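You operate a simulated robot arm through the tools that you are given. There is no shell and no other tool. Be economical: measure what you need, move in short steps, check, and stop when the job is done.

The job below is to be done with a simulated two-armed robot. You get a single attempt, and the scene is never put back.

Task
Carry the steel stand with both arms and set it on the middle of the grey table.
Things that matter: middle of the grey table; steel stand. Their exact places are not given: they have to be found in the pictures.

It is judged by the outcome, as a careful person would: the job done as asked, and still so three seconds after it is handed in. It fails if anything else is knocked over, pushed out of place, dropped, spilled or broken.

Robot
Two 7-joint arms with two-finger grippers on one trunk, on a base that drives. Base frame: it is fixed to the floor where the robot stands at the start and does not move with it; the origin is under the middle of the robot, x ahead of it, y to its left, z up. Units: m, rad, N and s.
The left shoulder is at the start at [0.037, 0.161, 1.156], the right one opposite. With the tool pointing down near the work surface each hand reaches from about 0.26 to 0.72 m from the robot's upright axis, wherever it stands, measured 20 degrees to its own side. Places, roughly: middle of the grey table [0.1, -1.9, 0.8]. Payload 2.45 kg a hand.
The tool frame of a hand sits at the grasp point between the pads (the TCP): z along the fingers, y along the line on which they close. The tips reach 0.026 m beyond it. The gripper opens to 0.096 m. The gripper's body begins 0.069 m behind the TCP.
Orientation is that of the tool frame in the base frame, as a unit quaternion [x, y, z, w]. With the fingers straight down and closing along the base's y, the tool's x points along the base's -x, its y along +y and its z along -z.

Tools
- The arms move only by the tool servo_tool. It takes "left_plan", "right_plan" or both (then of equal length, played together; a hand with none holds still); each is a list of rows, each a list of 7 numbers: the finger opening in m, from 0 to 0.096, then the shift along the tool's x, y, z in units of 40 mm (1.0 is 40 mm), then the turn, a rotation vector about the tool's x, y, z in units of 5 degrees (1.0 is 5 degrees). In form: [[claw, dx, dy, dz, wx, wy, wz], ...]. A call has 1 to 8 rows; each row shifts and turns the commanded pose from where the row before left it, along the tool's axes as they then stand. A call with a number of a shift or a turn outside -1 to 1 is refused whole. A row lasts 0.2 s, in which the tool goes at most 0.05 m and 0.15 rad; a call with a longer step from one row to the next is refused whole, and so is a gripper value outside its range. A pose out of reach is approached as far as the arm can. The call stops where the force on the tool passes 40 N (or 10 N more than at its start, if that is more) or the arm is blocked; 0.2 s more then pass. The fingers move at their own pace and stop on an object; they squeeze with about 28 N. The grip force told is the motor's: it shows also when the fingers shut on nothing. Time passes only in rows, and 0.2 s behind the last, so rows that do not move let the fingers close. The reply holds the time, the measured pose of the TCP, the force on the tool along the base axes, the opening and the grip force, in the units named above and with some noise, with the torque about the TCP (base axes, N m) and any sound that the robot's microphone picked up, and new pictures: "pictures" is both (left out), scene, wrist or none (wrist: the cameras of the hands that moved).
- Cameras (640 x 400 px; columns grow to the right, rows downward): "scene" is now at [0.0871, -0.0247, 1.6186]; the picture's right is [-0.36, -0.93, 0.00], its down [-0.80, 0.31, -0.51] and it looks along [0.48, -0.19, -0.86] (base axes); focal length 294 px, centre (320, 200). "left" rides on the left gripper at [0.082, -0.003, -0.098] in its tool frame; the picture's right is [0.04, 1.00, 0.00], its down [-0.73, 0.03, -0.68] and it looks along [-0.68, 0.03, 0.73] (tool axes); focal length 256 px, centre (320, 200). "right" rides on the right gripper at [0.082, 0.003, -0.098] in its tool frame; the picture's right is [-0.04, 1.00, 0.00], its down [-0.73, -0.03, -0.68] and it looks along [-0.68, -0.03, 0.73] (tool axes); focal length 256 px, centre (320, 200).
- move_column(by): slides the trunk up (or, below 0, down) by that many m; the arms and the scene camera ride with it, the base frame stays. It gives what a move gives, with no picture.
- base_move(legs): drives the robot by 1 to 6 legs, each [ahead, left, turn to the left] in m, m and rad, along the robot's own axes; the way and the turn of a leg run together, so that a leg with both is an arc; at most 1.5 m and 3.142 rad a leg. The arms and the cameras ride along, it lands a little off, and it stops where it bumps. It gives what a move gives, and a new picture of the scene camera.
- turn_head(pan, tilt): turns the head with the scene camera to pan (to the left, within 2.094 rad either way) and tilt (down, from -0.506 to 1.204), counted from straight ahead of the robot. It gives what a move gives, and a new picture of the scene camera.
- measure_at(camera, pixels): for up to 12 pixels [column, row] of the newest picture of that camera ("zoom" is the newest enlarged one), the place [x, y, z] in the base frame of the surface seen there, good to about 0.002 m. It takes no simulated time.
- enlarge(camera, box): a new picture of the part [left, top, right, bottom] of that camera's present view, enlarged. It takes no simulated time.
- finish_job(): hands the job in; it is judged then, once.

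Go step by step. Measure first, check grasps and placings, and put right what went wrong. The budget is 80 turns and 260 pictures, counting those below and the enlarged ones. Unless the task says otherwise, let go and move clear before handing in, and close with one line.

The tools are called after "Emit:" as name(argument=value, ...) on one line, values as JSON. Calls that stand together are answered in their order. servo_tool: Moves the arms, as the interface text tells. Its arguments: {"type":"object","properties":{"left_plan":{"type":"array"},"right_plan":{"type":"array"},"pictures":{"type":"string","enum":["both","scene","wrist","none"]}},"required":[]} The other tools are called the same way: move_column (by) slides the trunk up or down; base_move (legs) drives the base; turn_head (pan, tilt) turns the head that bears the scene camera; measure_at (camera, pixels) gives the place of the surface under pixels of a picture; enlarge (camera, box) takes an enlarged picture of a part of a camera's view; finish_job () hands the job in.

At the start:

```text
t: 0.0
left_tcp_pos: [0.5152, 0.0888, 1.1147]
left_ee_rot: [0.0, 1.0, 0.0, -0.001]
left_contact_force: [-0.1, -0.1, 0.4]
left_torque: [-0.03, 0.01, 0.0]
left_width: 0.0961
left_finger_force: 0.1
right_tcp_pos: [0.4322, -0.2903, 1.1614]
right_ee_rot: [-0.002, 1.0, 0.0, -0.001]
right_contact_force: [0.5, 0.3, 0.4]
right_torque: [0.01, -0.03, 0.01]
right_width: 0.0962
right_finger_force: 0.0
trunk travel left (down, up): [-0.325, 0.242]
robot x, y, heading: [-0.0003, 0.0009, 0.002]
head pan, tilt: [-0.37, 1.026]
```

scene: 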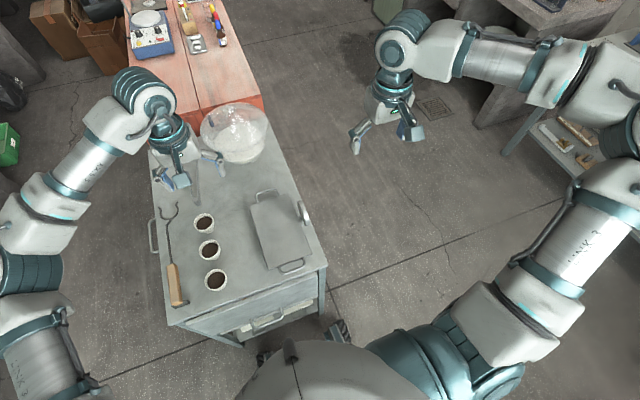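
right: 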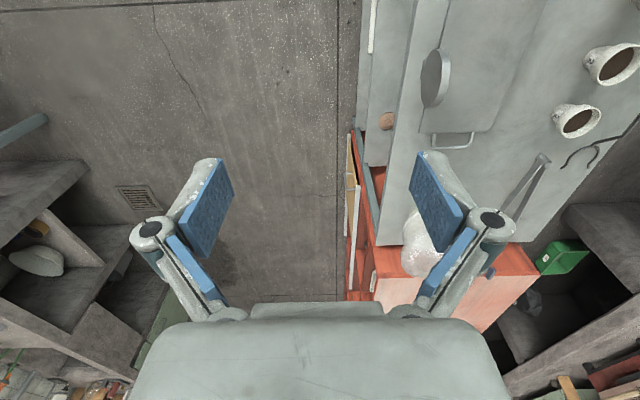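
left: 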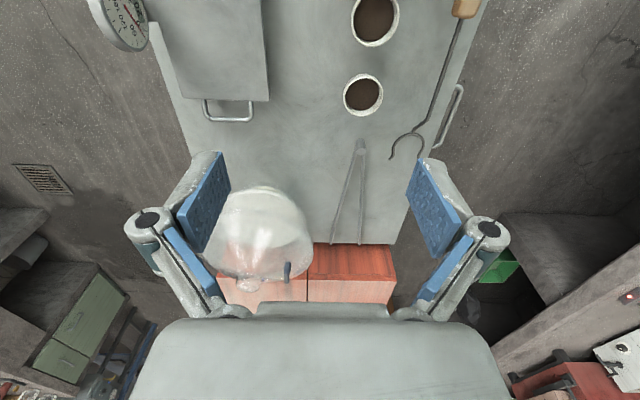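

The scene shows a grey metal bench ahead, carrying a flat plate with two wire handles around (280,232), which is probably the steel stand. I'll enlarge it and measure it.

Emit:
enlarge(camera="scene", box=[140, 140, 340, 340])

Emit:
measure_at(camera="scene", pixels=[[252, 204], [284, 198], [268, 268], [310, 256], [266, 193], [291, 266], [240, 240], [305, 213], [280, 230], [235, 300], [270, 180], [204, 222]])

```text
2.00 times, centred on (240, 240) of scene
```

zoom: 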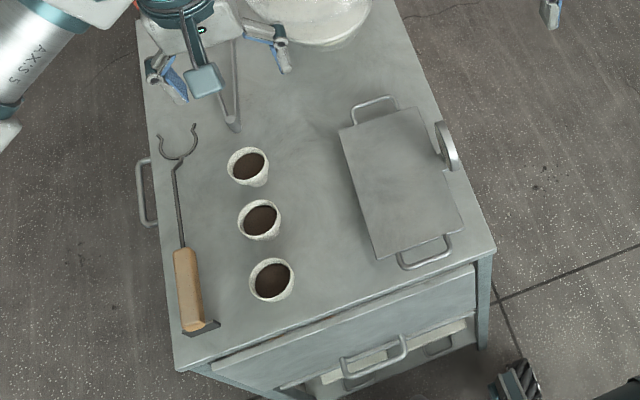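

```text
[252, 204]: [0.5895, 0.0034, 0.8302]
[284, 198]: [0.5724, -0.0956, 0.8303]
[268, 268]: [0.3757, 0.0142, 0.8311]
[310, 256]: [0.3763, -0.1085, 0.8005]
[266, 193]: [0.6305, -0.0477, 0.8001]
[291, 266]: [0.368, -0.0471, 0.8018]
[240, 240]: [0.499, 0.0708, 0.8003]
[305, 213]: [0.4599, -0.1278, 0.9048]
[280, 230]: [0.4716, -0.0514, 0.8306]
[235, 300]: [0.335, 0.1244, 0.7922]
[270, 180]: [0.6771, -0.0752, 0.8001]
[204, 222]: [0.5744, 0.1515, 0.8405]
```

The plate top is at z≈0.83 above a bench at 0.80, with handles at its near and far ends and a dial standing beside it. I'll zoom in on the handles and the dial.

Emit:
enlarge(camera="scene", box=[235, 180, 325, 280])

Emit:
enlarge(camera="left", box=[90, 0, 290, 130])

Emit:
enlarge(camera="right", box=[360, 0, 560, 160])

```text
4.00 times, centred on (280, 230) of scene
```

zoom: 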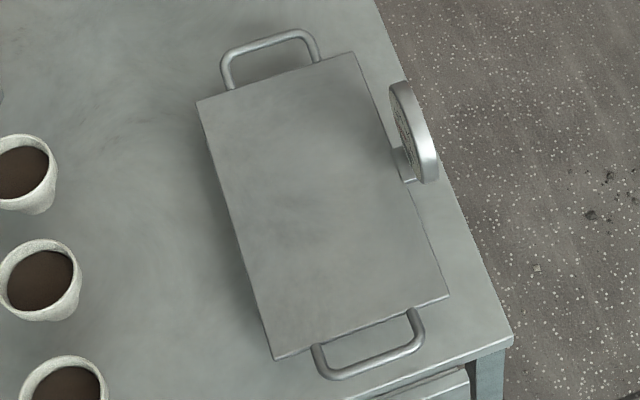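

```text
3.08 times, centred on (190, 65) of left
```

zoom: 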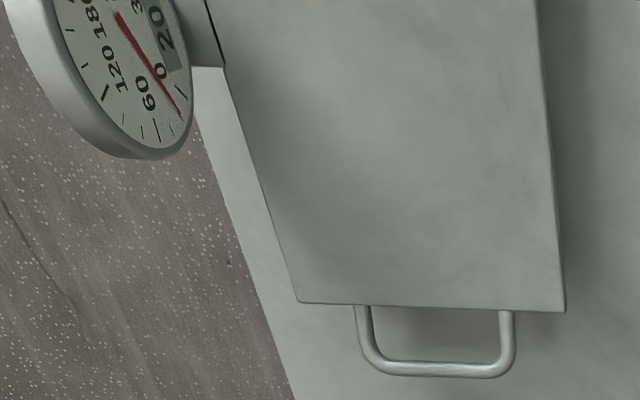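

```text
2.50 times, centred on (460, 80) of right
```

zoom: 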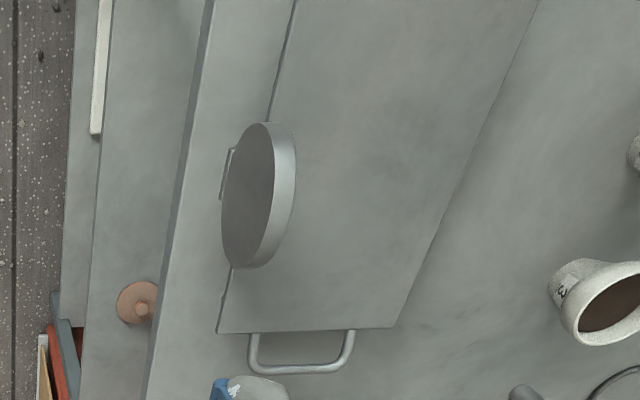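

The dial stands on its own foot right beside the stand's −y edge, so the lift has to go straight up. I'll measure the handles, plate corners, dial and bench edges precisely.

Emit:
enlarge(camera="scene", box=[235, 180, 325, 280])

Emit:
measure_at(camera="zoom", pixels=[[224, 64], [265, 42], [305, 38], [227, 88], [318, 60], [321, 362], [370, 367], [414, 338], [317, 346], [411, 312], [199, 103], [354, 55]])

Emit:
measure_at(camera="zoom", pixels=[[276, 356], [446, 296], [405, 165], [408, 182], [395, 160], [430, 182], [396, 85], [405, 85], [420, 120], [510, 340], [376, 0], [350, 395]])

Emit:
turn_head(pan=-1.5, tilt=0.6)

```text
4.00 times, centred on (280, 230) of scene
```

zoom: 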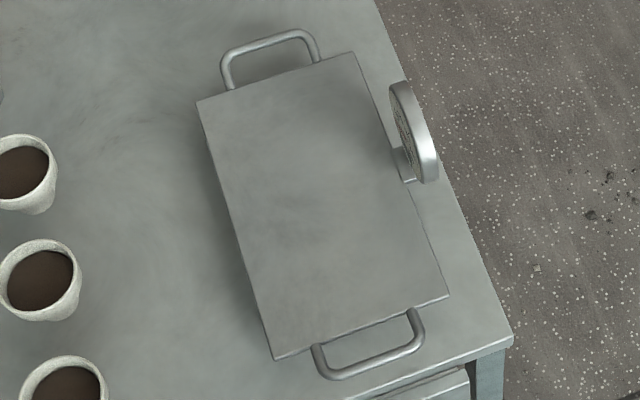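

```text
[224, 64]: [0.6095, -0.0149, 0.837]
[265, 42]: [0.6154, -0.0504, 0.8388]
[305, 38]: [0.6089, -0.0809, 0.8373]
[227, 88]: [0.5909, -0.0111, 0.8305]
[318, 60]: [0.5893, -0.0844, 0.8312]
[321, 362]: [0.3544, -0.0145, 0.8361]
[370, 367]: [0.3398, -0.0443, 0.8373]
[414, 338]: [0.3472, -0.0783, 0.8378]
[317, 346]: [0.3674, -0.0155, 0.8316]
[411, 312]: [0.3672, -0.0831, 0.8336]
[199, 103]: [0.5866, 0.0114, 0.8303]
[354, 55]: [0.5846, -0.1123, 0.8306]
```

```text
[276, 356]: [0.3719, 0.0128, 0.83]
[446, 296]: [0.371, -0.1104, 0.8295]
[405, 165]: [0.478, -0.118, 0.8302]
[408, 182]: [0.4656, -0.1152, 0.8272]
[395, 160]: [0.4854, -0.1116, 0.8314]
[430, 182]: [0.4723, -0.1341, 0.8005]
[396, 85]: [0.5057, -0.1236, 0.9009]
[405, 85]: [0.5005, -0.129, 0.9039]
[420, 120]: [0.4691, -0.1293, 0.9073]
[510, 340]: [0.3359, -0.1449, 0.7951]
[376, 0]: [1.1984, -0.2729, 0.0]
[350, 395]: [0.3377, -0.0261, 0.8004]
```

```text
t: 1.4
left_tcp_pos: [0.5116, 0.087, 1.1162]
left_ee_rot: [0.0, 1.0, 0.0, 0.0]
left_contact_force: [-0.7, 1.0, 0.0]
left_torque: [0.01, -0.02, -0.01]
left_width: 0.0961
left_finger_force: 0.1
right_tcp_pos: [0.4276, -0.2904, 1.1633]
right_ee_rot: [-0.002, 1.0, 0.0, 0.001]
right_contact_force: [-0.2, -0.3, 0.8]
right_torque: [-0.01, 0.01, 0.0]
right_width: 0.0959
right_finger_force: 0.0
trunk travel left (down, up): [-0.325, 0.242]
robot x, y, heading: [0.0013, -0.0014, 0.004]
head pan, tilt: [-1.499, 0.6]
```

scene: 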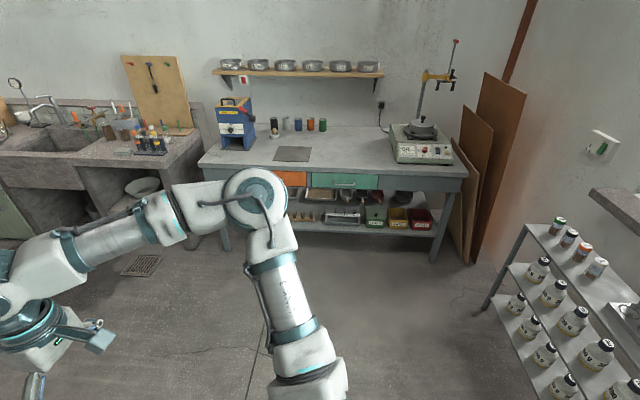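

The stand's plate spans x 0.371–0.588 and y −0.111–0.012, with handle bars at x≈0.343 and 0.615 (top z≈0.838). The grey table is against the wall near (330,150), so I'll measure it and its contents.

Emit:
measure_at(camera="scene", pixels=[[200, 162], [466, 174], [340, 172], [247, 130], [375, 128], [293, 153], [277, 158], [308, 158], [252, 148], [392, 160], [340, 140], [315, 128]])

Emit:
enlarge(camera="scene", box=[190, 80, 480, 260])

```text
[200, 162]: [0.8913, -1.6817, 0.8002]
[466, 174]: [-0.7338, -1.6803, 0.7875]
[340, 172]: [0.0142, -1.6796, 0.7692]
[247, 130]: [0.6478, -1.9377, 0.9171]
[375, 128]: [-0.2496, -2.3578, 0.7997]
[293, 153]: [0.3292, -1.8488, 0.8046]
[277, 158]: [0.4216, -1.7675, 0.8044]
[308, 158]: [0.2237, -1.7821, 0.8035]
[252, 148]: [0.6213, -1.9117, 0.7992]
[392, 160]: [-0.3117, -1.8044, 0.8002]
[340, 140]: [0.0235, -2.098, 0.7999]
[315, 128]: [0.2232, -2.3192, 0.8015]
```

```text
2.21 times, centred on (335, 170) of scene
```

zoom: 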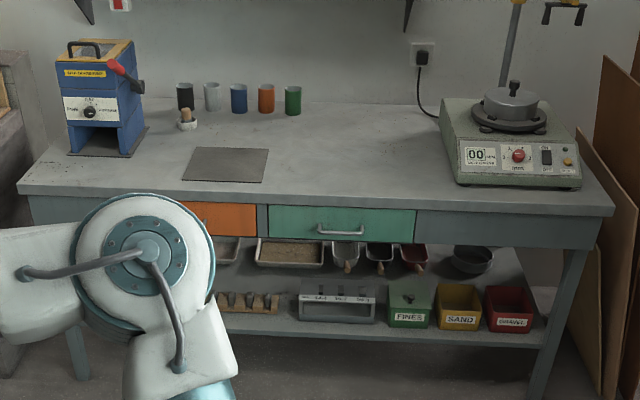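

The table top is clear around x≈0.05, y≈−1.95 (z 0.80), with a thin mat at x 0.22–0.42 that I'll avoid. I'll drive to the bench's right side and face +y, so the handles lie left and right of me.

Emit:
base_move(legs=[[0, -0.75, 0], [0.48, 0, 0], [0, 0, 1.567]])

Emit:
turn_head(pan=0, tilt=0.9)

```text
t: 11.8
left_tcp_pos: [0.3953, -0.2503, 1.1146]
left_ee_rot: [0.716, -0.698, 0.001, -0.003]
left_contact_force: [-0.7, 0.5, -0.5]
left_torque: [0.0, -0.07, -0.02]
left_width: 0.096
left_finger_force: 0.1
right_tcp_pos: [0.7744, -0.3242, 1.1646]
right_ee_rot: [0.716, -0.698, 0.0, -0.002]
right_contact_force: [0.1, -0.3, -0.4]
right_torque: [0.03, -0.03, 0.03]
right_width: 0.0961
right_finger_force: 0.1
trunk travel left (down, up): [-0.325, 0.242]
robot x, y, heading: [0.5018, -0.7587, 1.59]
head pan, tilt: [-1.499, 0.6]
```

scene: 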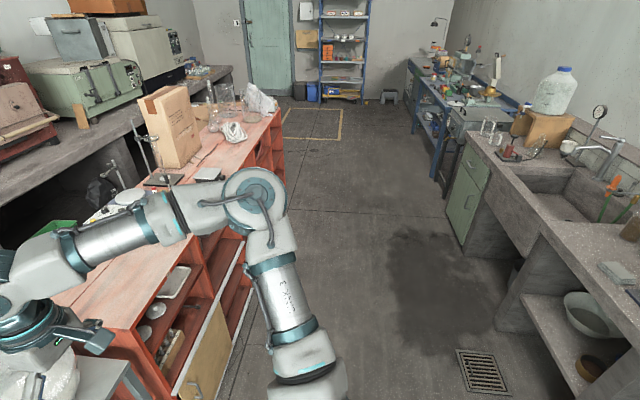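

```text
t: 13.4
left_tcp_pos: [0.398, -0.253, 1.1171]
left_ee_rot: [0.716, -0.698, -0.001, -0.002]
left_contact_force: [0.1, -0.8, -1.4]
left_torque: [0.02, -0.01, 0.03]
left_width: 0.0959
left_finger_force: 0.2
right_tcp_pos: [0.7763, -0.3268, 1.1652]
right_ee_rot: [0.716, -0.698, -0.002, -0.003]
right_contact_force: [0.6, -0.3, -0.3]
right_torque: [0.0, -0.01, -0.01]
right_width: 0.0961
right_finger_force: 0.0
trunk travel left (down, up): [-0.325, 0.242]
robot x, y, heading: [0.4983, -0.7596, 1.599]
head pan, tilt: [0.0, 0.901]
```

scene: 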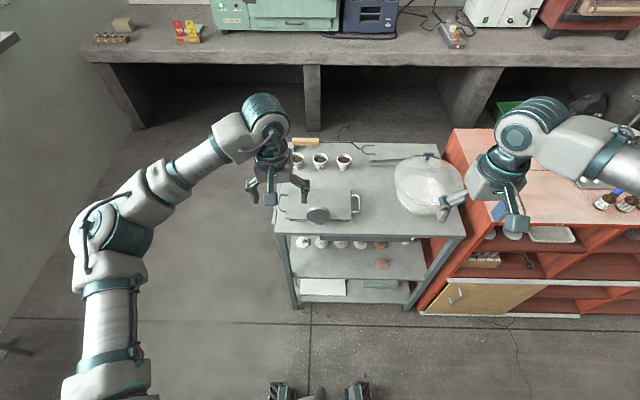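

I'm facing the bench and the stand is at (320,205). I'll zoom in on the dial and its foot.

Emit:
enlarge(camera="scene", box=[270, 170, 370, 240])

Emit:
base_move(legs=[[0.2, 0.02, -0.026]])

Emit:
enlarge(camera="left", box=[0, 0, 640, 400])

```text
5.71 times, centred on (320, 205) of scene
```

zoom: 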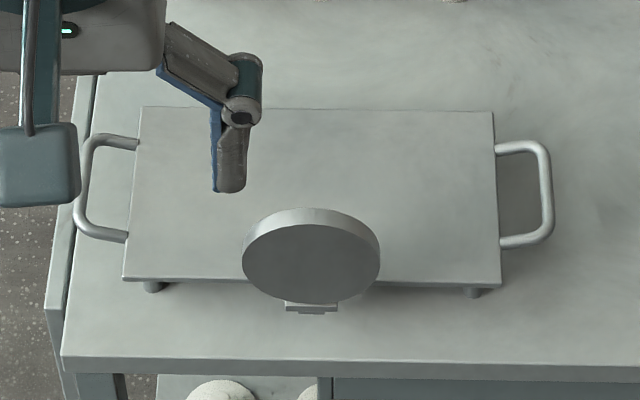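

```text
t: 15.1
left_tcp_pos: [0.3924, -0.044, 1.1185]
left_ee_rot: [-0.705, 0.709, 0.002, 0.001]
left_contact_force: [0.4, 0.0, 1.3]
left_torque: [-0.03, 0.01, -0.01]
left_width: 0.096
left_finger_force: 0.0
right_tcp_pos: [0.7703, -0.1294, 1.1651]
right_ee_rot: [-0.706, 0.708, 0.002, 0.002]
right_contact_force: [0.0, -0.2, -0.2]
right_torque: [-0.02, -0.01, 0.01]
right_width: 0.0958
right_finger_force: 0.1
trunk travel left (down, up): [-0.325, 0.242]
robot x, y, heading: [0.4731, -0.5565, 1.563]
head pan, tilt: [0.0, 0.901]
```

scene: 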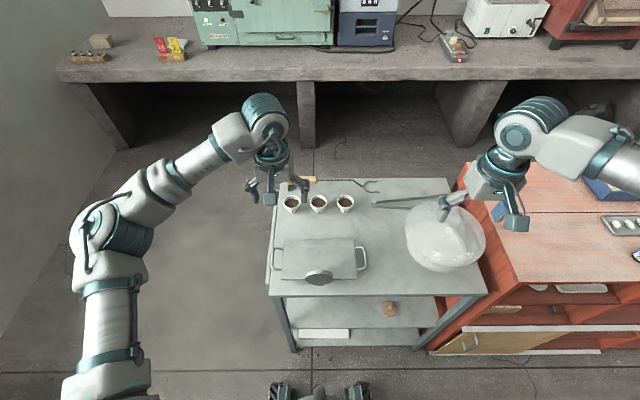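

```text
1.00 times, centred on (320, 200) of left (not enlarged: the box is as wide or as high as the picture)
```

zoom: 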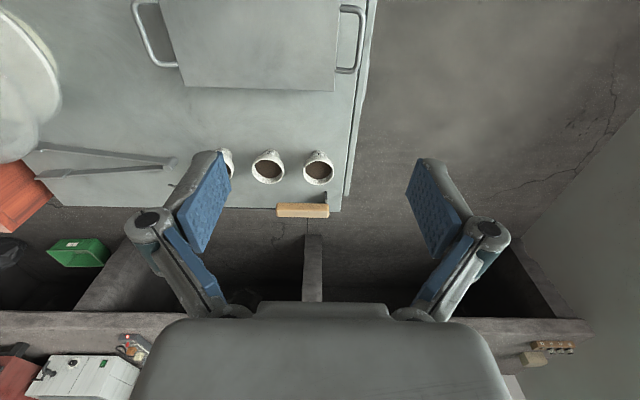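

The stand has small feet and the dial may be fixed to its front edge by a bracket. I'll zoom in from here and re-measure the handles and that bracket.

Emit:
enlarge(camera="scene", box=[265, 225, 375, 295])

```text
5.71 times, centred on (320, 260) of scene
```

zoom: 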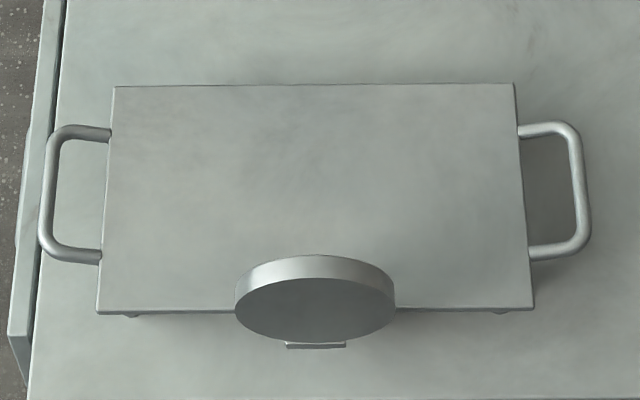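

Emit:
measure_at(camera="zoom", pixels=[[46, 190], [50, 160], [43, 225], [76, 256], [82, 132], [580, 190], [578, 160], [584, 225], [550, 252], [550, 128], [310, 346], [345, 345]])

Emit:
measure_at(camera="zoom", pixels=[[287, 345], [316, 264], [316, 290], [316, 325], [316, 344], [316, 338], [130, 317], [505, 311], [316, 349], [316, 360], [240, 315], [390, 315]])

```text
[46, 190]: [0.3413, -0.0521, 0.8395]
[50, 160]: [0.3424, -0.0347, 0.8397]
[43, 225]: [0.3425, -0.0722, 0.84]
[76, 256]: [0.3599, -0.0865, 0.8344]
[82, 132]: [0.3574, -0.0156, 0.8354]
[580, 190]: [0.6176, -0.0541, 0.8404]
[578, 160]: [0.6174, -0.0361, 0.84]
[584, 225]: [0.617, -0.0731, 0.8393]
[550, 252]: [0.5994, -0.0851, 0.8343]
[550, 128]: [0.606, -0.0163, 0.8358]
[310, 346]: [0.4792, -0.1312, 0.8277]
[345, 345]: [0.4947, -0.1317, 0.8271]
```

```text
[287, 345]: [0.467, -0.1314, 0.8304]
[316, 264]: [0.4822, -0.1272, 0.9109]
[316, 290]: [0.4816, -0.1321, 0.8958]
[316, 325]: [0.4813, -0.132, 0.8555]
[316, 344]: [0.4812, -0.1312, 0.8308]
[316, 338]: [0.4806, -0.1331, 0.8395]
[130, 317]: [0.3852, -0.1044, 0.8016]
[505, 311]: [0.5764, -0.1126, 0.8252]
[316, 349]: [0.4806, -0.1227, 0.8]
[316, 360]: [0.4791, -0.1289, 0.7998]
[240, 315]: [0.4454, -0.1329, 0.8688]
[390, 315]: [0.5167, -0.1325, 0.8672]
```

The bracket's underside is at z≈0.828, off the bench and centred on the stand, so the dial is part of the stand. The bars are at x=0.342 and 0.6175 (top z 0.840), with a 25 mm gap to the plate. I'll pre-close the fingers to 28 mm and hover above the bars.

Emit:
servo_tool(left_plan=[[0.028, 0.056, 0.325, 0, 0, 0, 0], [0.028, 0.056, 0.325, 0, 0, 0, 0], [0.028, 0.056, 0.325, 0, 0, 0, 0], [0.028, 0.056, 0.325, 0, 0, 0, 0], [0.028, 0, 0, 1, 0, 0, 0], [0.028, 0, 0, 1, 0, 0, 0], [0.028, 0, 0, 1, 0, 0, 0], [0.028, 0, 0, 0.9, 0, 0, 0]], right_plan=[[0.028, -0.475, 0.94, 0, 0, 0, 0], [0.028, -0.475, 0.94, 0, 0, 0, 0], [0.028, -0.475, 0.94, 0, 0, 0, 0], [0.028, -0.475, 0.94, 0, 0, 0, 0], [0.028, 0, 0, 1, 0, 0, 0], [0.028, 0, 0, 1, 0, 0, 0], [0.028, 0, 0, 1, 0, 0, 0], [0.028, 0, 0, 1, 0, 0, 0]])

```text
t: 16.9
left_tcp_pos: [0.3405, -0.0532, 0.9617]
left_ee_rot: [-0.705, 0.709, 0.002, 0.003]
left_contact_force: [0.1, -0.4, 0.0]
left_torque: [-0.04, -0.02, 0.0]
left_width: 0.0279
left_finger_force: 0.0
right_tcp_pos: [0.6278, -0.0603, 1.0035]
right_ee_rot: [-0.705, 0.709, 0.001, 0.003]
right_contact_force: [0.3, 0.1, -0.4]
right_torque: [-0.02, 0.03, 0.01]
right_width: 0.0281
right_finger_force: 0.1
right hand out of reach, approached as far as the arm can: row 4
trunk travel left (down, up): [-0.325, 0.242]
robot x, y, heading: [0.4792, -0.5561, 1.563]
head pan, tilt: [0.0, 0.901]
```

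scene: 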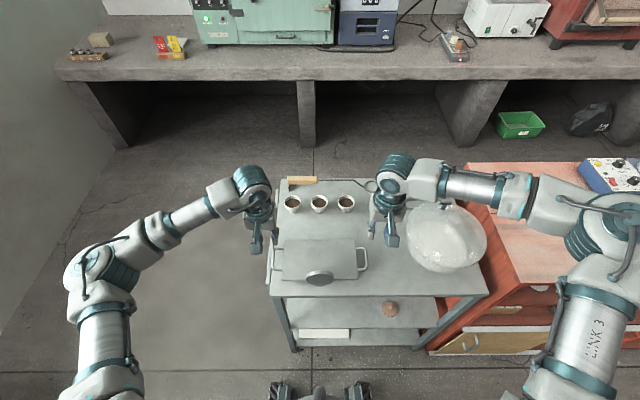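
right: 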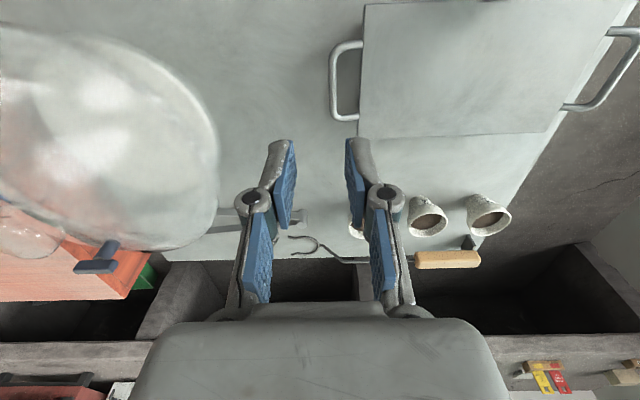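
left: 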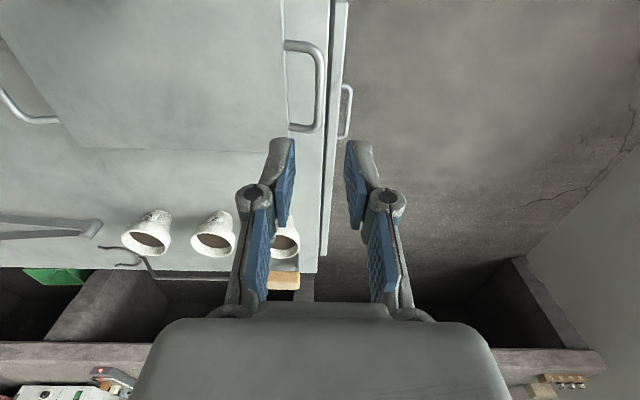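

The left hand is right over its bar. The right hand stopped short by 8 mm in x and 7 mm in y, so I'll correct it with smaller shifts while lowering both.

Emit:
servo_tool(left_plan=[[0.028, 0, 0, 0.35, 0, 0, 0], [0.028, 0, 0, 0.35, 0, 0, 0], [0.028, 0, 0, 0.34, 0, 0, 0]], right_plan=[[0.028, 0, 0, 0.7, 0, 0, 0], [0.028, 0, 0, 0.7, 0, 0, 0], [0.028, -0.09, 0.1, 0.68, 0, 0, 0]], pictures="wrist")

```text
t: 17.7
left_tcp_pos: [0.338, -0.0502, 0.9208]
left_ee_rot: [-0.705, 0.709, 0.002, 0.003]
left_contact_force: [0.2, 0.3, -0.8]
left_torque: [0.02, 0.01, -0.01]
left_width: 0.028
left_finger_force: 0.2
right_tcp_pos: [0.6347, -0.0616, 0.9226]
right_ee_rot: [-0.706, 0.709, 0.003, 0.004]
right_contact_force: [-1.1, 0.2, -0.2]
right_torque: [0.04, -0.01, -0.01]
right_width: 0.028
right_finger_force: 0.1
right hand out of reach, approached as far as the arm can: row 3
trunk travel left (down, up): [-0.325, 0.242]
robot x, y, heading: [0.4777, -0.548, 1.567]
head pan, tilt: [0.0, 0.901]
```

right: 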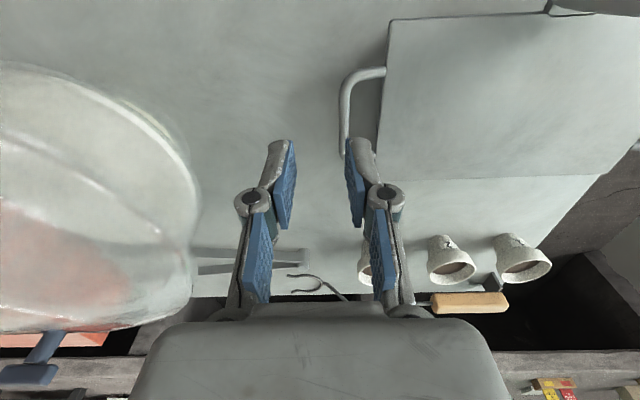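
left: 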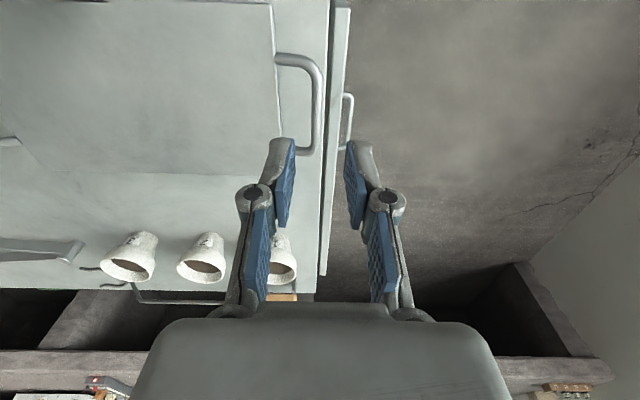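

The right hand can't come closer than about 0.155 m to the robot's midline. I'll shift the base 30 mm to the left (−x), away from the bowl, so the right handle comes within its reach.

Emit:
base_move(legs=[[0, 0.03, 0]])

Emit:
servo_tool(left_plan=[[0.028, 0, -0.35, 0, 0, 0, 0], [0.028, 0, -0.35, 0, 0, 0, 0]], right_plan=[[0.028, -0.1, -0.1, 0, 0, 0, 0], [0.028, -0.1, -0.1, 0, 0, 0, 0]], pictures="none")

```text
t: 18.5
left_tcp_pos: [0.3137, -0.0513, 0.9214]
left_ee_rot: [-0.706, 0.708, 0.003, 0.003]
left_contact_force: [0.4, -0.3, 0.0]
left_torque: [0.03, 0.02, 0.01]
left_width: 0.028
left_finger_force: 0.0
right_tcp_pos: [0.6103, -0.0605, 0.9226]
right_ee_rot: [-0.706, 0.709, 0.003, 0.002]
right_contact_force: [0.3, -0.7, 0.2]
right_torque: [-0.02, 0.02, 0.01]
right_width: 0.028
right_finger_force: 0.1
trunk travel left (down, up): [-0.325, 0.242]
robot x, y, heading: [0.4469, -0.5495, 1.565]
head pan, tilt: [0.0, 0.901]
```

scene: 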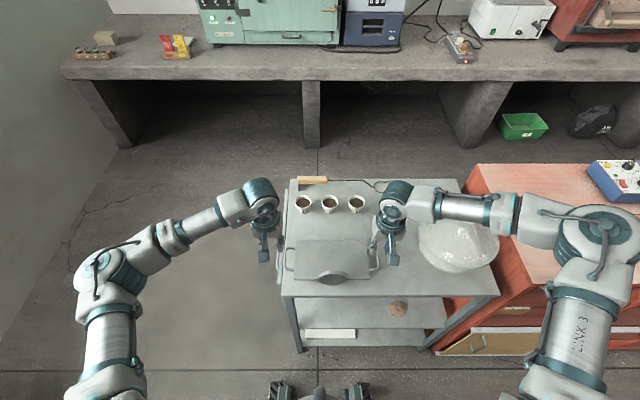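

```text
t: 19.1
left_tcp_pos: [0.3264, -0.0529, 0.9228]
left_ee_rot: [-0.707, 0.708, 0.002, 0.006]
left_contact_force: [-1.0, -0.2, -0.8]
left_torque: [-0.04, -0.08, -0.03]
left_width: 0.0278
left_finger_force: 0.0
right_tcp_pos: [0.605, -0.0544, 0.9267]
right_ee_rot: [-0.706, 0.708, 0.001, 0.006]
right_contact_force: [-0.9, -0.5, -0.2]
right_torque: [0.0, -0.08, -0.02]
right_width: 0.0282
right_finger_force: 0.0
trunk travel left (down, up): [-0.325, 0.242]
robot x, y, heading: [0.4453, -0.5499, 1.565]
head pan, tilt: [0.0, 0.901]
```

Readings may still be settling, so I'll hold one row and read again.

Emit:
servo_tool(left_plan=[[0.028, 0, 0, 0, 0, 0, 0]], right_plan=[[0.028, 0, 0, 0, 0, 0, 0]], pictures="none")

```text
t: 19.5
left_tcp_pos: [0.3643, -0.0537, 0.9274]
left_ee_rot: [-0.705, 0.709, 0.012, -0.003]
left_contact_force: [1.3, -0.6, 0.2]
left_torque: [0.02, 0.07, 0.0]
left_width: 0.0281
left_finger_force: 0.1
right_tcp_pos: [0.6417, -0.0546, 0.9202]
right_ee_rot: [-0.705, 0.709, 0.012, -0.004]
right_contact_force: [0.9, 0.4, 0.0]
right_torque: [0.0, 0.11, 0.03]
right_width: 0.0279
right_finger_force: 0.0
trunk travel left (down, up): [-0.325, 0.242]
robot x, y, heading: [0.454, -0.5538, 1.571]
head pan, tilt: [0.0, 0.901]
```

Both hands swung +37 mm together, so the robot seems to be rocking. I'll wait and read again.

Emit:
servo_tool(left_plan=[[0.028, 0, 0, 0, 0, 0, 0], [0.028, 0, 0, 0, 0, 0, 0], [0.028, 0, 0, 0, 0, 0, 0], [0.028, 0, 0, 0, 0, 0, 0]], pictures="scene")

Emit:
servo_tool(left_plan=[[0.028, 0, 0, 0, 0, 0, 0]], pictures="none")

Emit:
servo_tool(left_plan=[[0.028, 0, 0, 0, 0, 0, 0]], pictures="none")

```text
t: 20.5
left_tcp_pos: [0.3663, -0.0543, 0.9268]
left_ee_rot: [-0.704, 0.71, 0.013, -0.003]
left_contact_force: [2.0, -1.0, 0.0]
left_torque: [0.06, 0.16, 0.0]
left_width: 0.0282
left_finger_force: 0.2
right_tcp_pos: [0.6426, -0.056, 0.92]
right_ee_rot: [-0.705, 0.709, 0.013, -0.005]
right_contact_force: [0.9, -0.7, 0.3]
right_torque: [-0.02, 0.14, 0.01]
right_width: 0.028
right_finger_force: 0.1
trunk travel left (down, up): [-0.325, 0.242]
robot x, y, heading: [0.4543, -0.5504, 1.57]
head pan, tilt: [0.0, 0.901]
```

scene: 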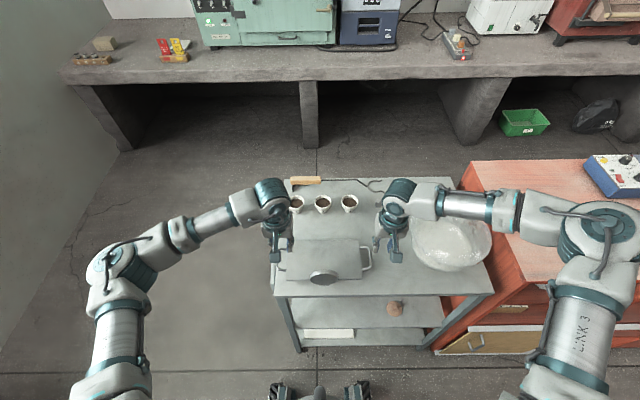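

```text
t: 20.9
left_tcp_pos: [0.3307, -0.0529, 0.9237]
left_ee_rot: [-0.706, 0.708, 0.002, 0.006]
left_contact_force: [0.3, 1.0, 0.6]
left_torque: [0.0, 0.01, -0.02]
left_width: 0.028
left_finger_force: 0.0
right_tcp_pos: [0.6092, -0.0556, 0.9262]
right_ee_rot: [-0.707, 0.708, 0.003, 0.005]
right_contact_force: [-0.3, -0.1, 1.0]
right_torque: [-0.05, -0.01, 0.0]
right_width: 0.0281
right_finger_force: 0.0
trunk travel left (down, up): [-0.325, 0.242]
robot x, y, heading: [0.4445, -0.5535, 1.569]
head pan, tilt: [0.0, 0.901]
```

```text
t: 21.3
left_tcp_pos: [0.3636, -0.0532, 0.9262]
left_ee_rot: [-0.705, 0.709, 0.011, -0.003]
left_contact_force: [0.8, -0.5, 0.3]
left_torque: [0.02, 0.02, -0.03]
left_width: 0.0282
left_finger_force: 0.0
right_tcp_pos: [0.6399, -0.0545, 0.9209]
right_ee_rot: [-0.705, 0.709, 0.011, -0.004]
right_contact_force: [1.1, 0.2, 0.0]
right_torque: [-0.05, 0.05, 0.0]
right_width: 0.0279
right_finger_force: 0.1
trunk travel left (down, up): [-0.325, 0.242]
robot x, y, heading: [0.4495, -0.5527, 1.564]
head pan, tilt: [0.0, 0.901]
```

The whole robot is swaying sideways by about ±17 mm. I'll let more time pass to see whether it dies down.

Emit:
servo_tool(left_plan=[[0.028, 0, 0, 0, 0, 0, 0], [0.028, 0, 0, 0, 0, 0, 0], [0.028, 0, 0, 0, 0, 0, 0], [0.028, 0, 0, 0, 0, 0, 0], [0.028, 0, 0, 0, 0, 0, 0], [0.028, 0, 0, 0, 0, 0, 0], [0.028, 0, 0, 0, 0, 0, 0], [0.028, 0, 0, 0, 0, 0, 0]], pictures="none")

Emit:
servo_tool(left_plan=[[0.028, 0, 0, 0, 0, 0, 0]], pictures="none")

Emit:
servo_tool(left_plan=[[0.028, 0, 0, 0, 0, 0, 0]], pictures="none")

```text
t: 23.1
left_tcp_pos: [0.3591, -0.0523, 0.9259]
left_ee_rot: [-0.704, 0.71, 0.011, -0.001]
left_contact_force: [0.3, 0.0, -0.4]
left_torque: [0.03, 0.02, 0.0]
left_width: 0.0283
left_finger_force: 0.1
right_tcp_pos: [0.6378, -0.0559, 0.9221]
right_ee_rot: [-0.705, 0.709, 0.01, -0.003]
right_contact_force: [0.6, -0.1, -0.8]
right_torque: [0.01, 0.05, -0.01]
right_width: 0.0283
right_finger_force: 0.0
trunk travel left (down, up): [-0.325, 0.242]
robot x, y, heading: [0.4505, -0.5512, 1.566]
head pan, tilt: [0.0, 0.901]
```

```text
t: 23.5
left_tcp_pos: [0.3371, -0.0543, 0.9237]
left_ee_rot: [-0.706, 0.708, 0.004, 0.004]
left_contact_force: [-0.3, 0.4, 0.0]
left_torque: [-0.03, -0.07, 0.03]
left_width: 0.0278
left_finger_force: 0.1
right_tcp_pos: [0.6136, -0.0551, 0.9253]
right_ee_rot: [-0.706, 0.708, 0.005, 0.003]
right_contact_force: [-0.9, -0.3, 1.1]
right_torque: [-0.01, -0.04, -0.01]
right_width: 0.0279
right_finger_force: 0.1
trunk travel left (down, up): [-0.325, 0.242]
robot x, y, heading: [0.4473, -0.5511, 1.567]
head pan, tilt: [0.0, 0.901]
```

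```text
t: 23.9
left_tcp_pos: [0.3557, -0.0533, 0.9258]
left_ee_rot: [-0.705, 0.709, 0.009, -0.001]
left_contact_force: [-0.2, -0.3, 0.0]
left_torque: [0.0, 0.02, 0.03]
left_width: 0.0281
left_finger_force: 0.1
right_tcp_pos: [0.6328, -0.0559, 0.9223]
right_ee_rot: [-0.705, 0.709, 0.009, -0.001]
right_contact_force: [-0.4, -0.2, -0.3]
right_torque: [-0.03, 0.03, 0.0]
right_width: 0.028
right_finger_force: 0.0
trunk travel left (down, up): [-0.325, 0.242]
robot x, y, heading: [0.4509, -0.5479, 1.566]
head pan, tilt: [0.0, 0.901]
```

The sway is decaying, so I'll wait longer.

Emit:
servo_tool(left_plan=[[0.028, 0, 0, 0, 0, 0, 0], [0.028, 0, 0, 0, 0, 0, 0], [0.028, 0, 0, 0, 0, 0, 0], [0.028, 0, 0, 0, 0, 0, 0], [0.028, 0, 0, 0, 0, 0, 0], [0.028, 0, 0, 0, 0, 0, 0], [0.028, 0, 0, 0, 0, 0, 0], [0.028, 0, 0, 0, 0, 0, 0]], pictures="none")

Emit:
servo_tool(left_plan=[[0.028, 0, 0, 0, 0, 0, 0], [0.028, 0, 0, 0, 0, 0, 0], [0.028, 0, 0, 0, 0, 0, 0], [0.028, 0, 0, 0, 0, 0, 0], [0.028, 0, 0, 0, 0, 0, 0], [0.028, 0, 0, 0, 0, 0, 0], [0.028, 0, 0, 0, 0, 0, 0], [0.028, 0, 0, 0, 0, 0, 0]], pictures="none")

Emit:
servo_tool(left_plan=[[0.028, 0, 0, 0, 0, 0, 0], [0.028, 0, 0, 0, 0, 0, 0], [0.028, 0, 0, 0, 0, 0, 0], [0.028, 0, 0, 0, 0, 0, 0], [0.028, 0, 0, 0, 0, 0, 0], [0.028, 0, 0, 0, 0, 0, 0], [0.028, 0, 0, 0, 0, 0, 0], [0.028, 0, 0, 0, 0, 0, 0]], pictures="none")

Emit:
servo_tool(left_plan=[[0.028, 0, 0, 0, 0, 0, 0]], pictures="wrist")

Emit:
servo_tool(right_plan=[[0.028, 0, 0, 0, 0, 0, 0]], pictures="both")

```text
t: 25.7
left_tcp_pos: [0.3517, -0.054, 0.9254]
left_ee_rot: [-0.705, 0.709, 0.009, 0.0]
left_contact_force: [0.6, -0.5, 0.7]
left_torque: [0.02, 0.01, 0.0]
left_width: 0.0278
left_finger_force: 0.1
right_tcp_pos: [0.6305, -0.0549, 0.9232]
right_ee_rot: [-0.705, 0.709, 0.009, -0.001]
right_contact_force: [1.0, -0.3, -0.9]
right_torque: [0.0, 0.0, -0.01]
right_width: 0.0281
right_finger_force: 0.0
trunk travel left (down, up): [-0.325, 0.242]
robot x, y, heading: [0.4465, -0.5511, 1.567]
head pan, tilt: [0.0, 0.901]
```

```text
t: 27.5
left_tcp_pos: [0.3497, -0.0548, 0.9258]
left_ee_rot: [-0.705, 0.709, 0.008, 0.001]
left_contact_force: [0.2, 0.3, -0.4]
left_torque: [0.0, 0.0, 0.0]
left_width: 0.028
left_finger_force: 0.1
right_tcp_pos: [0.627, -0.0548, 0.9235]
right_ee_rot: [-0.705, 0.709, 0.007, 0.0]
right_contact_force: [0.1, -0.7, -0.1]
right_torque: [0.0, 0.01, -0.03]
right_width: 0.0281
right_finger_force: 0.0
trunk travel left (down, up): [-0.325, 0.242]
robot x, y, heading: [0.4532, -0.5534, 1.565]
head pan, tilt: [0.0, 0.901]
```

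```text
t: 29.3
left_tcp_pos: [0.3479, -0.0532, 0.9248]
left_ee_rot: [-0.705, 0.709, 0.007, 0.001]
left_contact_force: [-0.1, 0.0, -0.8]
left_torque: [-0.02, -0.01, 0.03]
left_width: 0.0279
left_finger_force: 0.0
right_tcp_pos: [0.625, -0.0545, 0.9231]
right_ee_rot: [-0.706, 0.708, 0.007, -0.001]
right_contact_force: [0.2, -0.3, -0.2]
right_torque: [0.03, 0.0, 0.0]
right_width: 0.0279
right_finger_force: 0.0
trunk travel left (down, up): [-0.325, 0.242]
robot x, y, heading: [0.4501, -0.5531, 1.566]
head pan, tilt: [0.0, 0.901]
```

```text
t: 29.7
left_tcp_pos: [0.3473, -0.0527, 0.9255]
left_ee_rot: [-0.705, 0.709, 0.007, 0.001]
left_contact_force: [0.1, 0.1, -0.1]
left_torque: [0.03, -0.02, -0.01]
left_width: 0.028
left_finger_force: 0.2
right_tcp_pos: [0.626, -0.0551, 0.9233]
right_ee_rot: [-0.706, 0.708, 0.008, 0.0]
right_contact_force: [0.6, -0.7, -0.1]
right_torque: [0.0, -0.03, 0.0]
right_width: 0.0281
right_finger_force: 0.1
trunk travel left (down, up): [-0.325, 0.242]
robot x, y, heading: [0.4498, -0.5521, 1.568]
head pan, tilt: [0.0, 0.901]
```

left: 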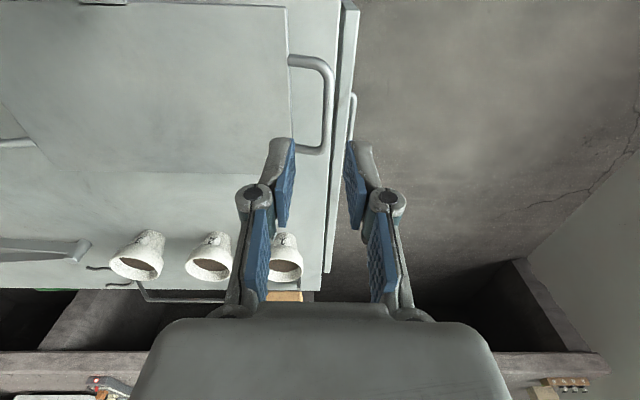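

```text
t: 30.1
left_tcp_pos: [0.3475, -0.0525, 0.9249]
left_ee_rot: [-0.705, 0.709, 0.007, 0.0]
left_contact_force: [-0.4, 0.7, -0.1]
left_torque: [0.0, -0.02, -0.01]
left_width: 0.0278
left_finger_force: 0.1
right_tcp_pos: [0.6254, -0.0548, 0.9233]
right_ee_rot: [-0.706, 0.708, 0.008, 0.0]
right_contact_force: [-0.5, 0.0, -0.2]
right_torque: [0.0, 0.01, -0.02]
right_width: 0.0281
right_finger_force: 0.0
trunk travel left (down, up): [-0.325, 0.242]
robot x, y, heading: [0.4486, -0.5564, 1.563]
head pan, tilt: [0.0, 0.901]
```

scene: 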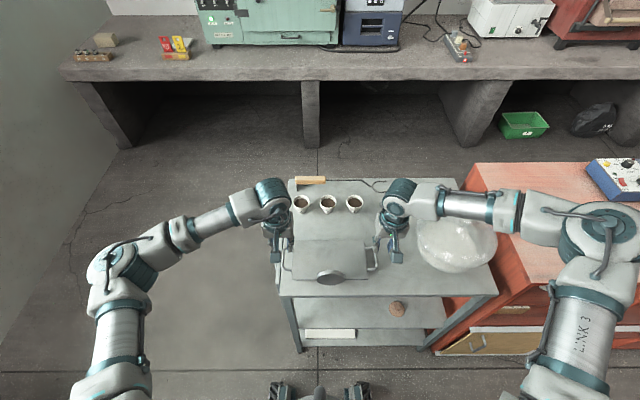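
right: 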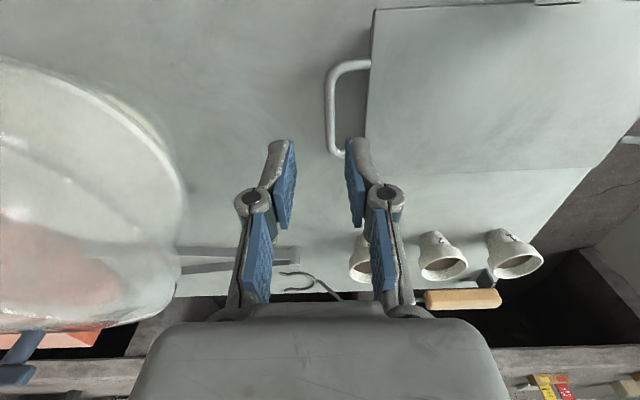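

The robot has settled, with both hands about 6 mm too far in +x. I'll correct gently while lowering to tips just above bar height, then look.

Emit:
servo_tool(left_plan=[[0.028, 0, 0.07, 0.3, 0, 0, 0], [0.028, 0, 0.07, 0.3, 0, 0, 0], [0.028, 0, 0, 0.3, 0, 0, 0], [0.028, 0, 0, 0.2, 0, 0, 0], [0.028, 0, 0, 0, 0, 0, 0], [0.028, 0, 0, 0, 0, 0, 0], [0.028, 0, 0, 0, 0, 0, 0]], right_plan=[[0.028, 0, 0.07, 0.3, 0, 0, 0], [0.028, 0, 0.07, 0.3, 0, 0, 0], [0.028, 0, 0, 0.3, 0, 0, 0], [0.028, 0, 0, 0.2, 0, 0, 0], [0.028, 0, 0, 0, 0, 0, 0], [0.028, 0, 0, 0, 0, 0, 0], [0.028, 0, 0, 0, 0, 0, 0]], pictures="wrist")

Emit:
servo_tool(left_plan=[[0.028, 0, 0, 0, 0, 0, 0]], pictures="none")

Emit:
measure_at(camera="left", pixels=[[270, 160], [285, 150], [290, 165], [349, 165], [358, 150], [366, 155]])

```text
t: 31.7
left_tcp_pos: [0.3423, -0.0547, 0.8812]
left_ee_rot: [-0.705, 0.709, 0.007, 0.0]
left_contact_force: [0.0, 0.4, 0.1]
left_torque: [0.0, -0.01, -0.02]
left_width: 0.0279
left_finger_force: 0.0
right_tcp_pos: [0.6265, -0.0606, 0.8845]
right_ee_rot: [-0.706, 0.708, 0.009, 0.001]
right_contact_force: [-0.1, 1.5, -0.4]
right_torque: [0.04, 0.01, 0.0]
right_width: 0.028
right_finger_force: 0.2
right hand out of reach, approached as far as the arm can: row 3, 4
trunk travel left (down, up): [-0.325, 0.242]
robot x, y, heading: [0.4467, -0.5499, 1.57]
head pan, tilt: [0.0, 0.901]
```

right: 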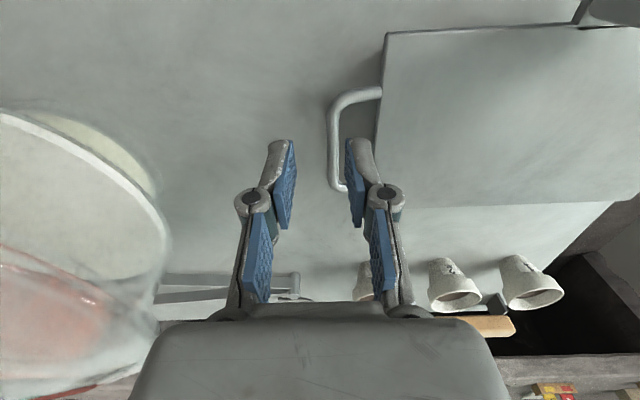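
left: 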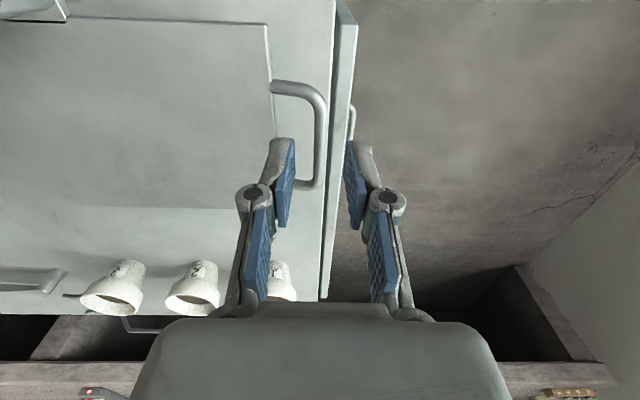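

```text
t: 32.1
left_tcp_pos: [0.3427, -0.0554, 0.8807]
left_ee_rot: [-0.705, 0.709, 0.008, 0.001]
left_contact_force: [-0.5, -0.9, -0.3]
left_torque: [0.03, -0.02, 0.0]
left_width: 0.0278
left_finger_force: 0.0
right_tcp_pos: [0.6254, -0.0608, 0.885]
right_ee_rot: [-0.706, 0.708, 0.008, 0.001]
right_contact_force: [-0.6, -0.1, -0.2]
right_torque: [0.03, 0.0, -0.02]
right_width: 0.0277
right_finger_force: 0.0
trunk travel left (down, up): [-0.325, 0.242]
robot x, y, heading: [0.4489, -0.5494, 1.571]
head pan, tilt: [0.0, 0.901]
```

```text
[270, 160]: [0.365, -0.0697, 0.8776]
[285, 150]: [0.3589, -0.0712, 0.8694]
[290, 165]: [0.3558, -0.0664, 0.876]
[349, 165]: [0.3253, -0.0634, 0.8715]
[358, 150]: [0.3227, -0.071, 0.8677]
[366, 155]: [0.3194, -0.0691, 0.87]
```

The left hand is lined up, but the right hand still gets limited as it goes lower. Lowering the column with the hands raised should help, so I'll check the heights of the right forearm, the bowl and the base clearance first.

Emit:
measure_at(camera="scene", pixels=[[455, 205], [500, 212], [540, 215], [600, 235], [570, 330], [455, 240], [480, 245], [440, 225], [490, 180], [580, 240], [280, 392], [358, 392]])

Emit:
servo_tool(left_plan=[[0.028, 0, 0, -0.6, 0, 0, 0], [0.028, 0, 0, -0.8, 0, 0, 0], [0.028, 0, 0, -0.8, 0, 0, 0], [0.028, 0, 0, -0.8, 0, 0, 0], [0.028, 0, 0, -0.6, 0, 0, 0], [0.028, 0, 0, 0, 0, 0, 0]], right_plan=[[0.028, 0, 0, -0.6, 0, 0, 0], [0.028, 0, 0, -0.8, 0, 0, 0], [0.028, 0, 0, -0.8, 0, 0, 0], [0.028, 0, 0, -0.8, 0, 0, 0], [0.028, 0, 0, -0.6, 0, 0, 0], [0.028, 0, 0, 0, 0, 0, 0]], pictures="scene")

```text
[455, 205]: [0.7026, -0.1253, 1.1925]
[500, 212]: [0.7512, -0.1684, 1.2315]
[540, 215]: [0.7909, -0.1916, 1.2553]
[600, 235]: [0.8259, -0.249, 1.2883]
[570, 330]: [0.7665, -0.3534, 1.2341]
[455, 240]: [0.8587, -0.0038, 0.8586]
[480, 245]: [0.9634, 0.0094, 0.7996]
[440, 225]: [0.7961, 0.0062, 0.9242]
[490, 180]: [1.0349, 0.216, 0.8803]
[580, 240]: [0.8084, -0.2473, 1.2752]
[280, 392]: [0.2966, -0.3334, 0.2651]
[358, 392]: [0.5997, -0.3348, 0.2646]
```

```text
t: 33.5
left_tcp_pos: [0.3439, -0.0553, 1.0263]
left_ee_rot: [-0.705, 0.709, 0.007, 0.001]
left_contact_force: [0.1, 0.2, 0.7]
left_torque: [-0.02, -0.02, -0.01]
left_width: 0.0278
left_finger_force: 0.0
right_tcp_pos: [0.6246, -0.0597, 1.0291]
right_ee_rot: [-0.706, 0.708, 0.007, 0.0]
right_contact_force: [-0.2, 0.3, -0.1]
right_torque: [0.06, -0.01, 0.0]
right_width: 0.0279
right_finger_force: 0.1
trunk travel left (down, up): [-0.325, 0.242]
robot x, y, heading: [0.446, -0.5536, 1.562]
head pan, tilt: [0.0, 0.901]
```

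scene: 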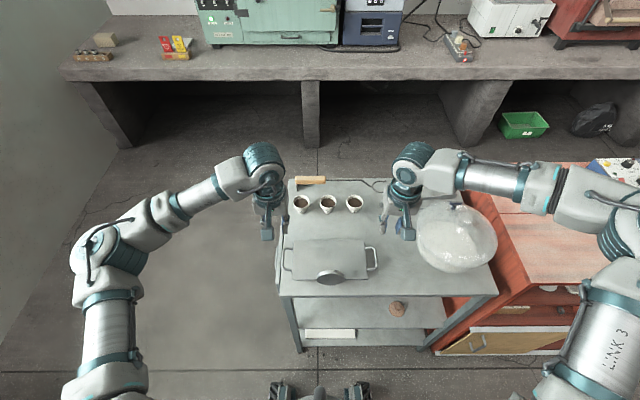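

The forearm is at ≥1.19 m, the bowl tops out at about 0.93 m, and the base clears the bench by 0.18 m. I'll lower the column by 0.15.

Emit:
move_column(by=-0.15)

Emit:
servo_tool(left_plan=[[0.028, 0, 0.04, 0, 0, 0, 0], [0.028, 0, 0, 0, 0, 0, 0], [0.028, 0, 0, 0, 0, 0, 0], [0.028, 0, 0, 0, 0, 0, 0]], right_plan=[[0.028, -0.12, 0.1, 0, 0, 0, 0], [0.028, 0, 0.04, 0, 0, 0, 0], [0.028, 0, 0, 0, 0, 0, 0], [0.028, 0, 0, 0, 0, 0, 0]], pictures="both")

```text
t: 35.2
left_tcp_pos: [0.3423, -0.0579, 0.8756]
left_ee_rot: [-0.705, 0.709, 0.009, 0.001]
left_contact_force: [-0.7, -0.6, 0.1]
left_torque: [0.02, 0.0, 0.0]
left_width: 0.0279
left_finger_force: 0.1
right_tcp_pos: [0.6263, -0.0628, 0.8799]
right_ee_rot: [-0.705, 0.709, 0.009, 0.001]
right_contact_force: [0.5, -0.3, 0.4]
right_torque: [0.03, 0.02, 0.02]
right_width: 0.028
right_finger_force: 0.1
trunk travel left (down, up): [-0.175, 0.392]
robot x, y, heading: [0.4489, -0.5519, 1.561]
head pan, tilt: [0.0, 0.901]
```

```text
t: 36.2
left_tcp_pos: [0.3417, -0.0563, 0.8754]
left_ee_rot: [-0.705, 0.709, 0.008, 0.001]
left_contact_force: [1.4, -0.1, 1.0]
left_torque: [0.01, 0.03, 0.01]
left_width: 0.0281
left_finger_force: 0.1
right_tcp_pos: [0.6194, -0.0568, 0.8799]
right_ee_rot: [-0.706, 0.709, 0.008, 0.0]
right_contact_force: [0.4, -0.1, -0.5]
right_torque: [0.0, -0.02, 0.0]
right_width: 0.0281
right_finger_force: 0.1
trunk travel left (down, up): [-0.175, 0.392]
robot x, y, heading: [0.4436, -0.5505, 1.565]
head pan, tilt: [0.0, 0.901]
```

scene: 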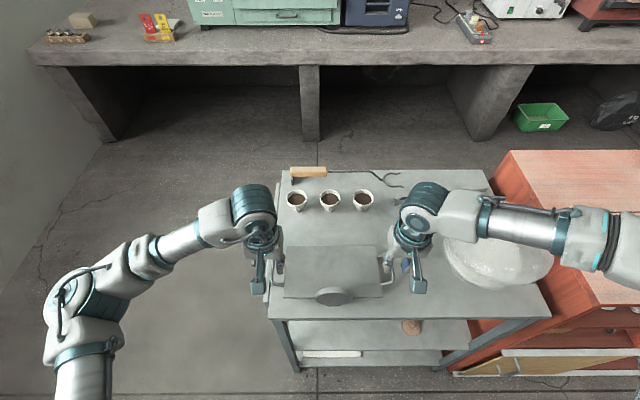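
right: 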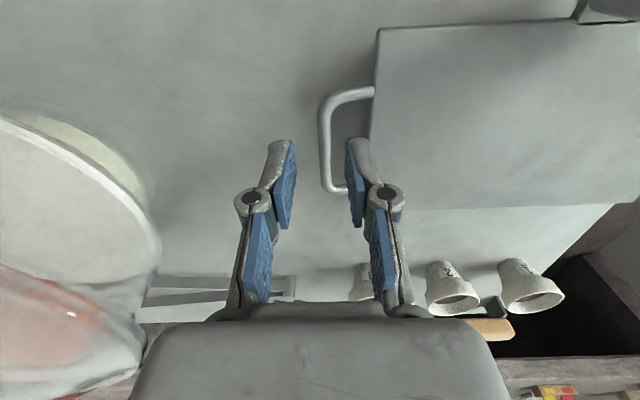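
left: 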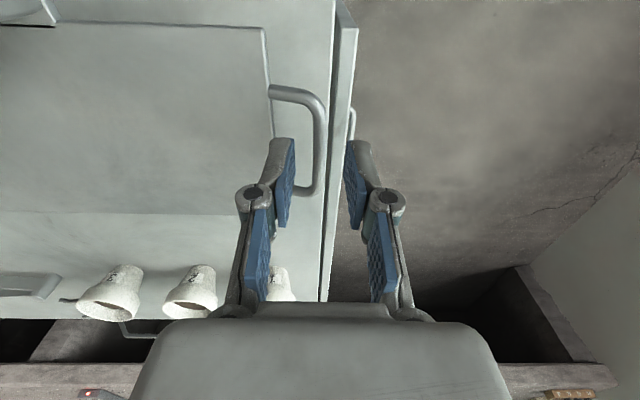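

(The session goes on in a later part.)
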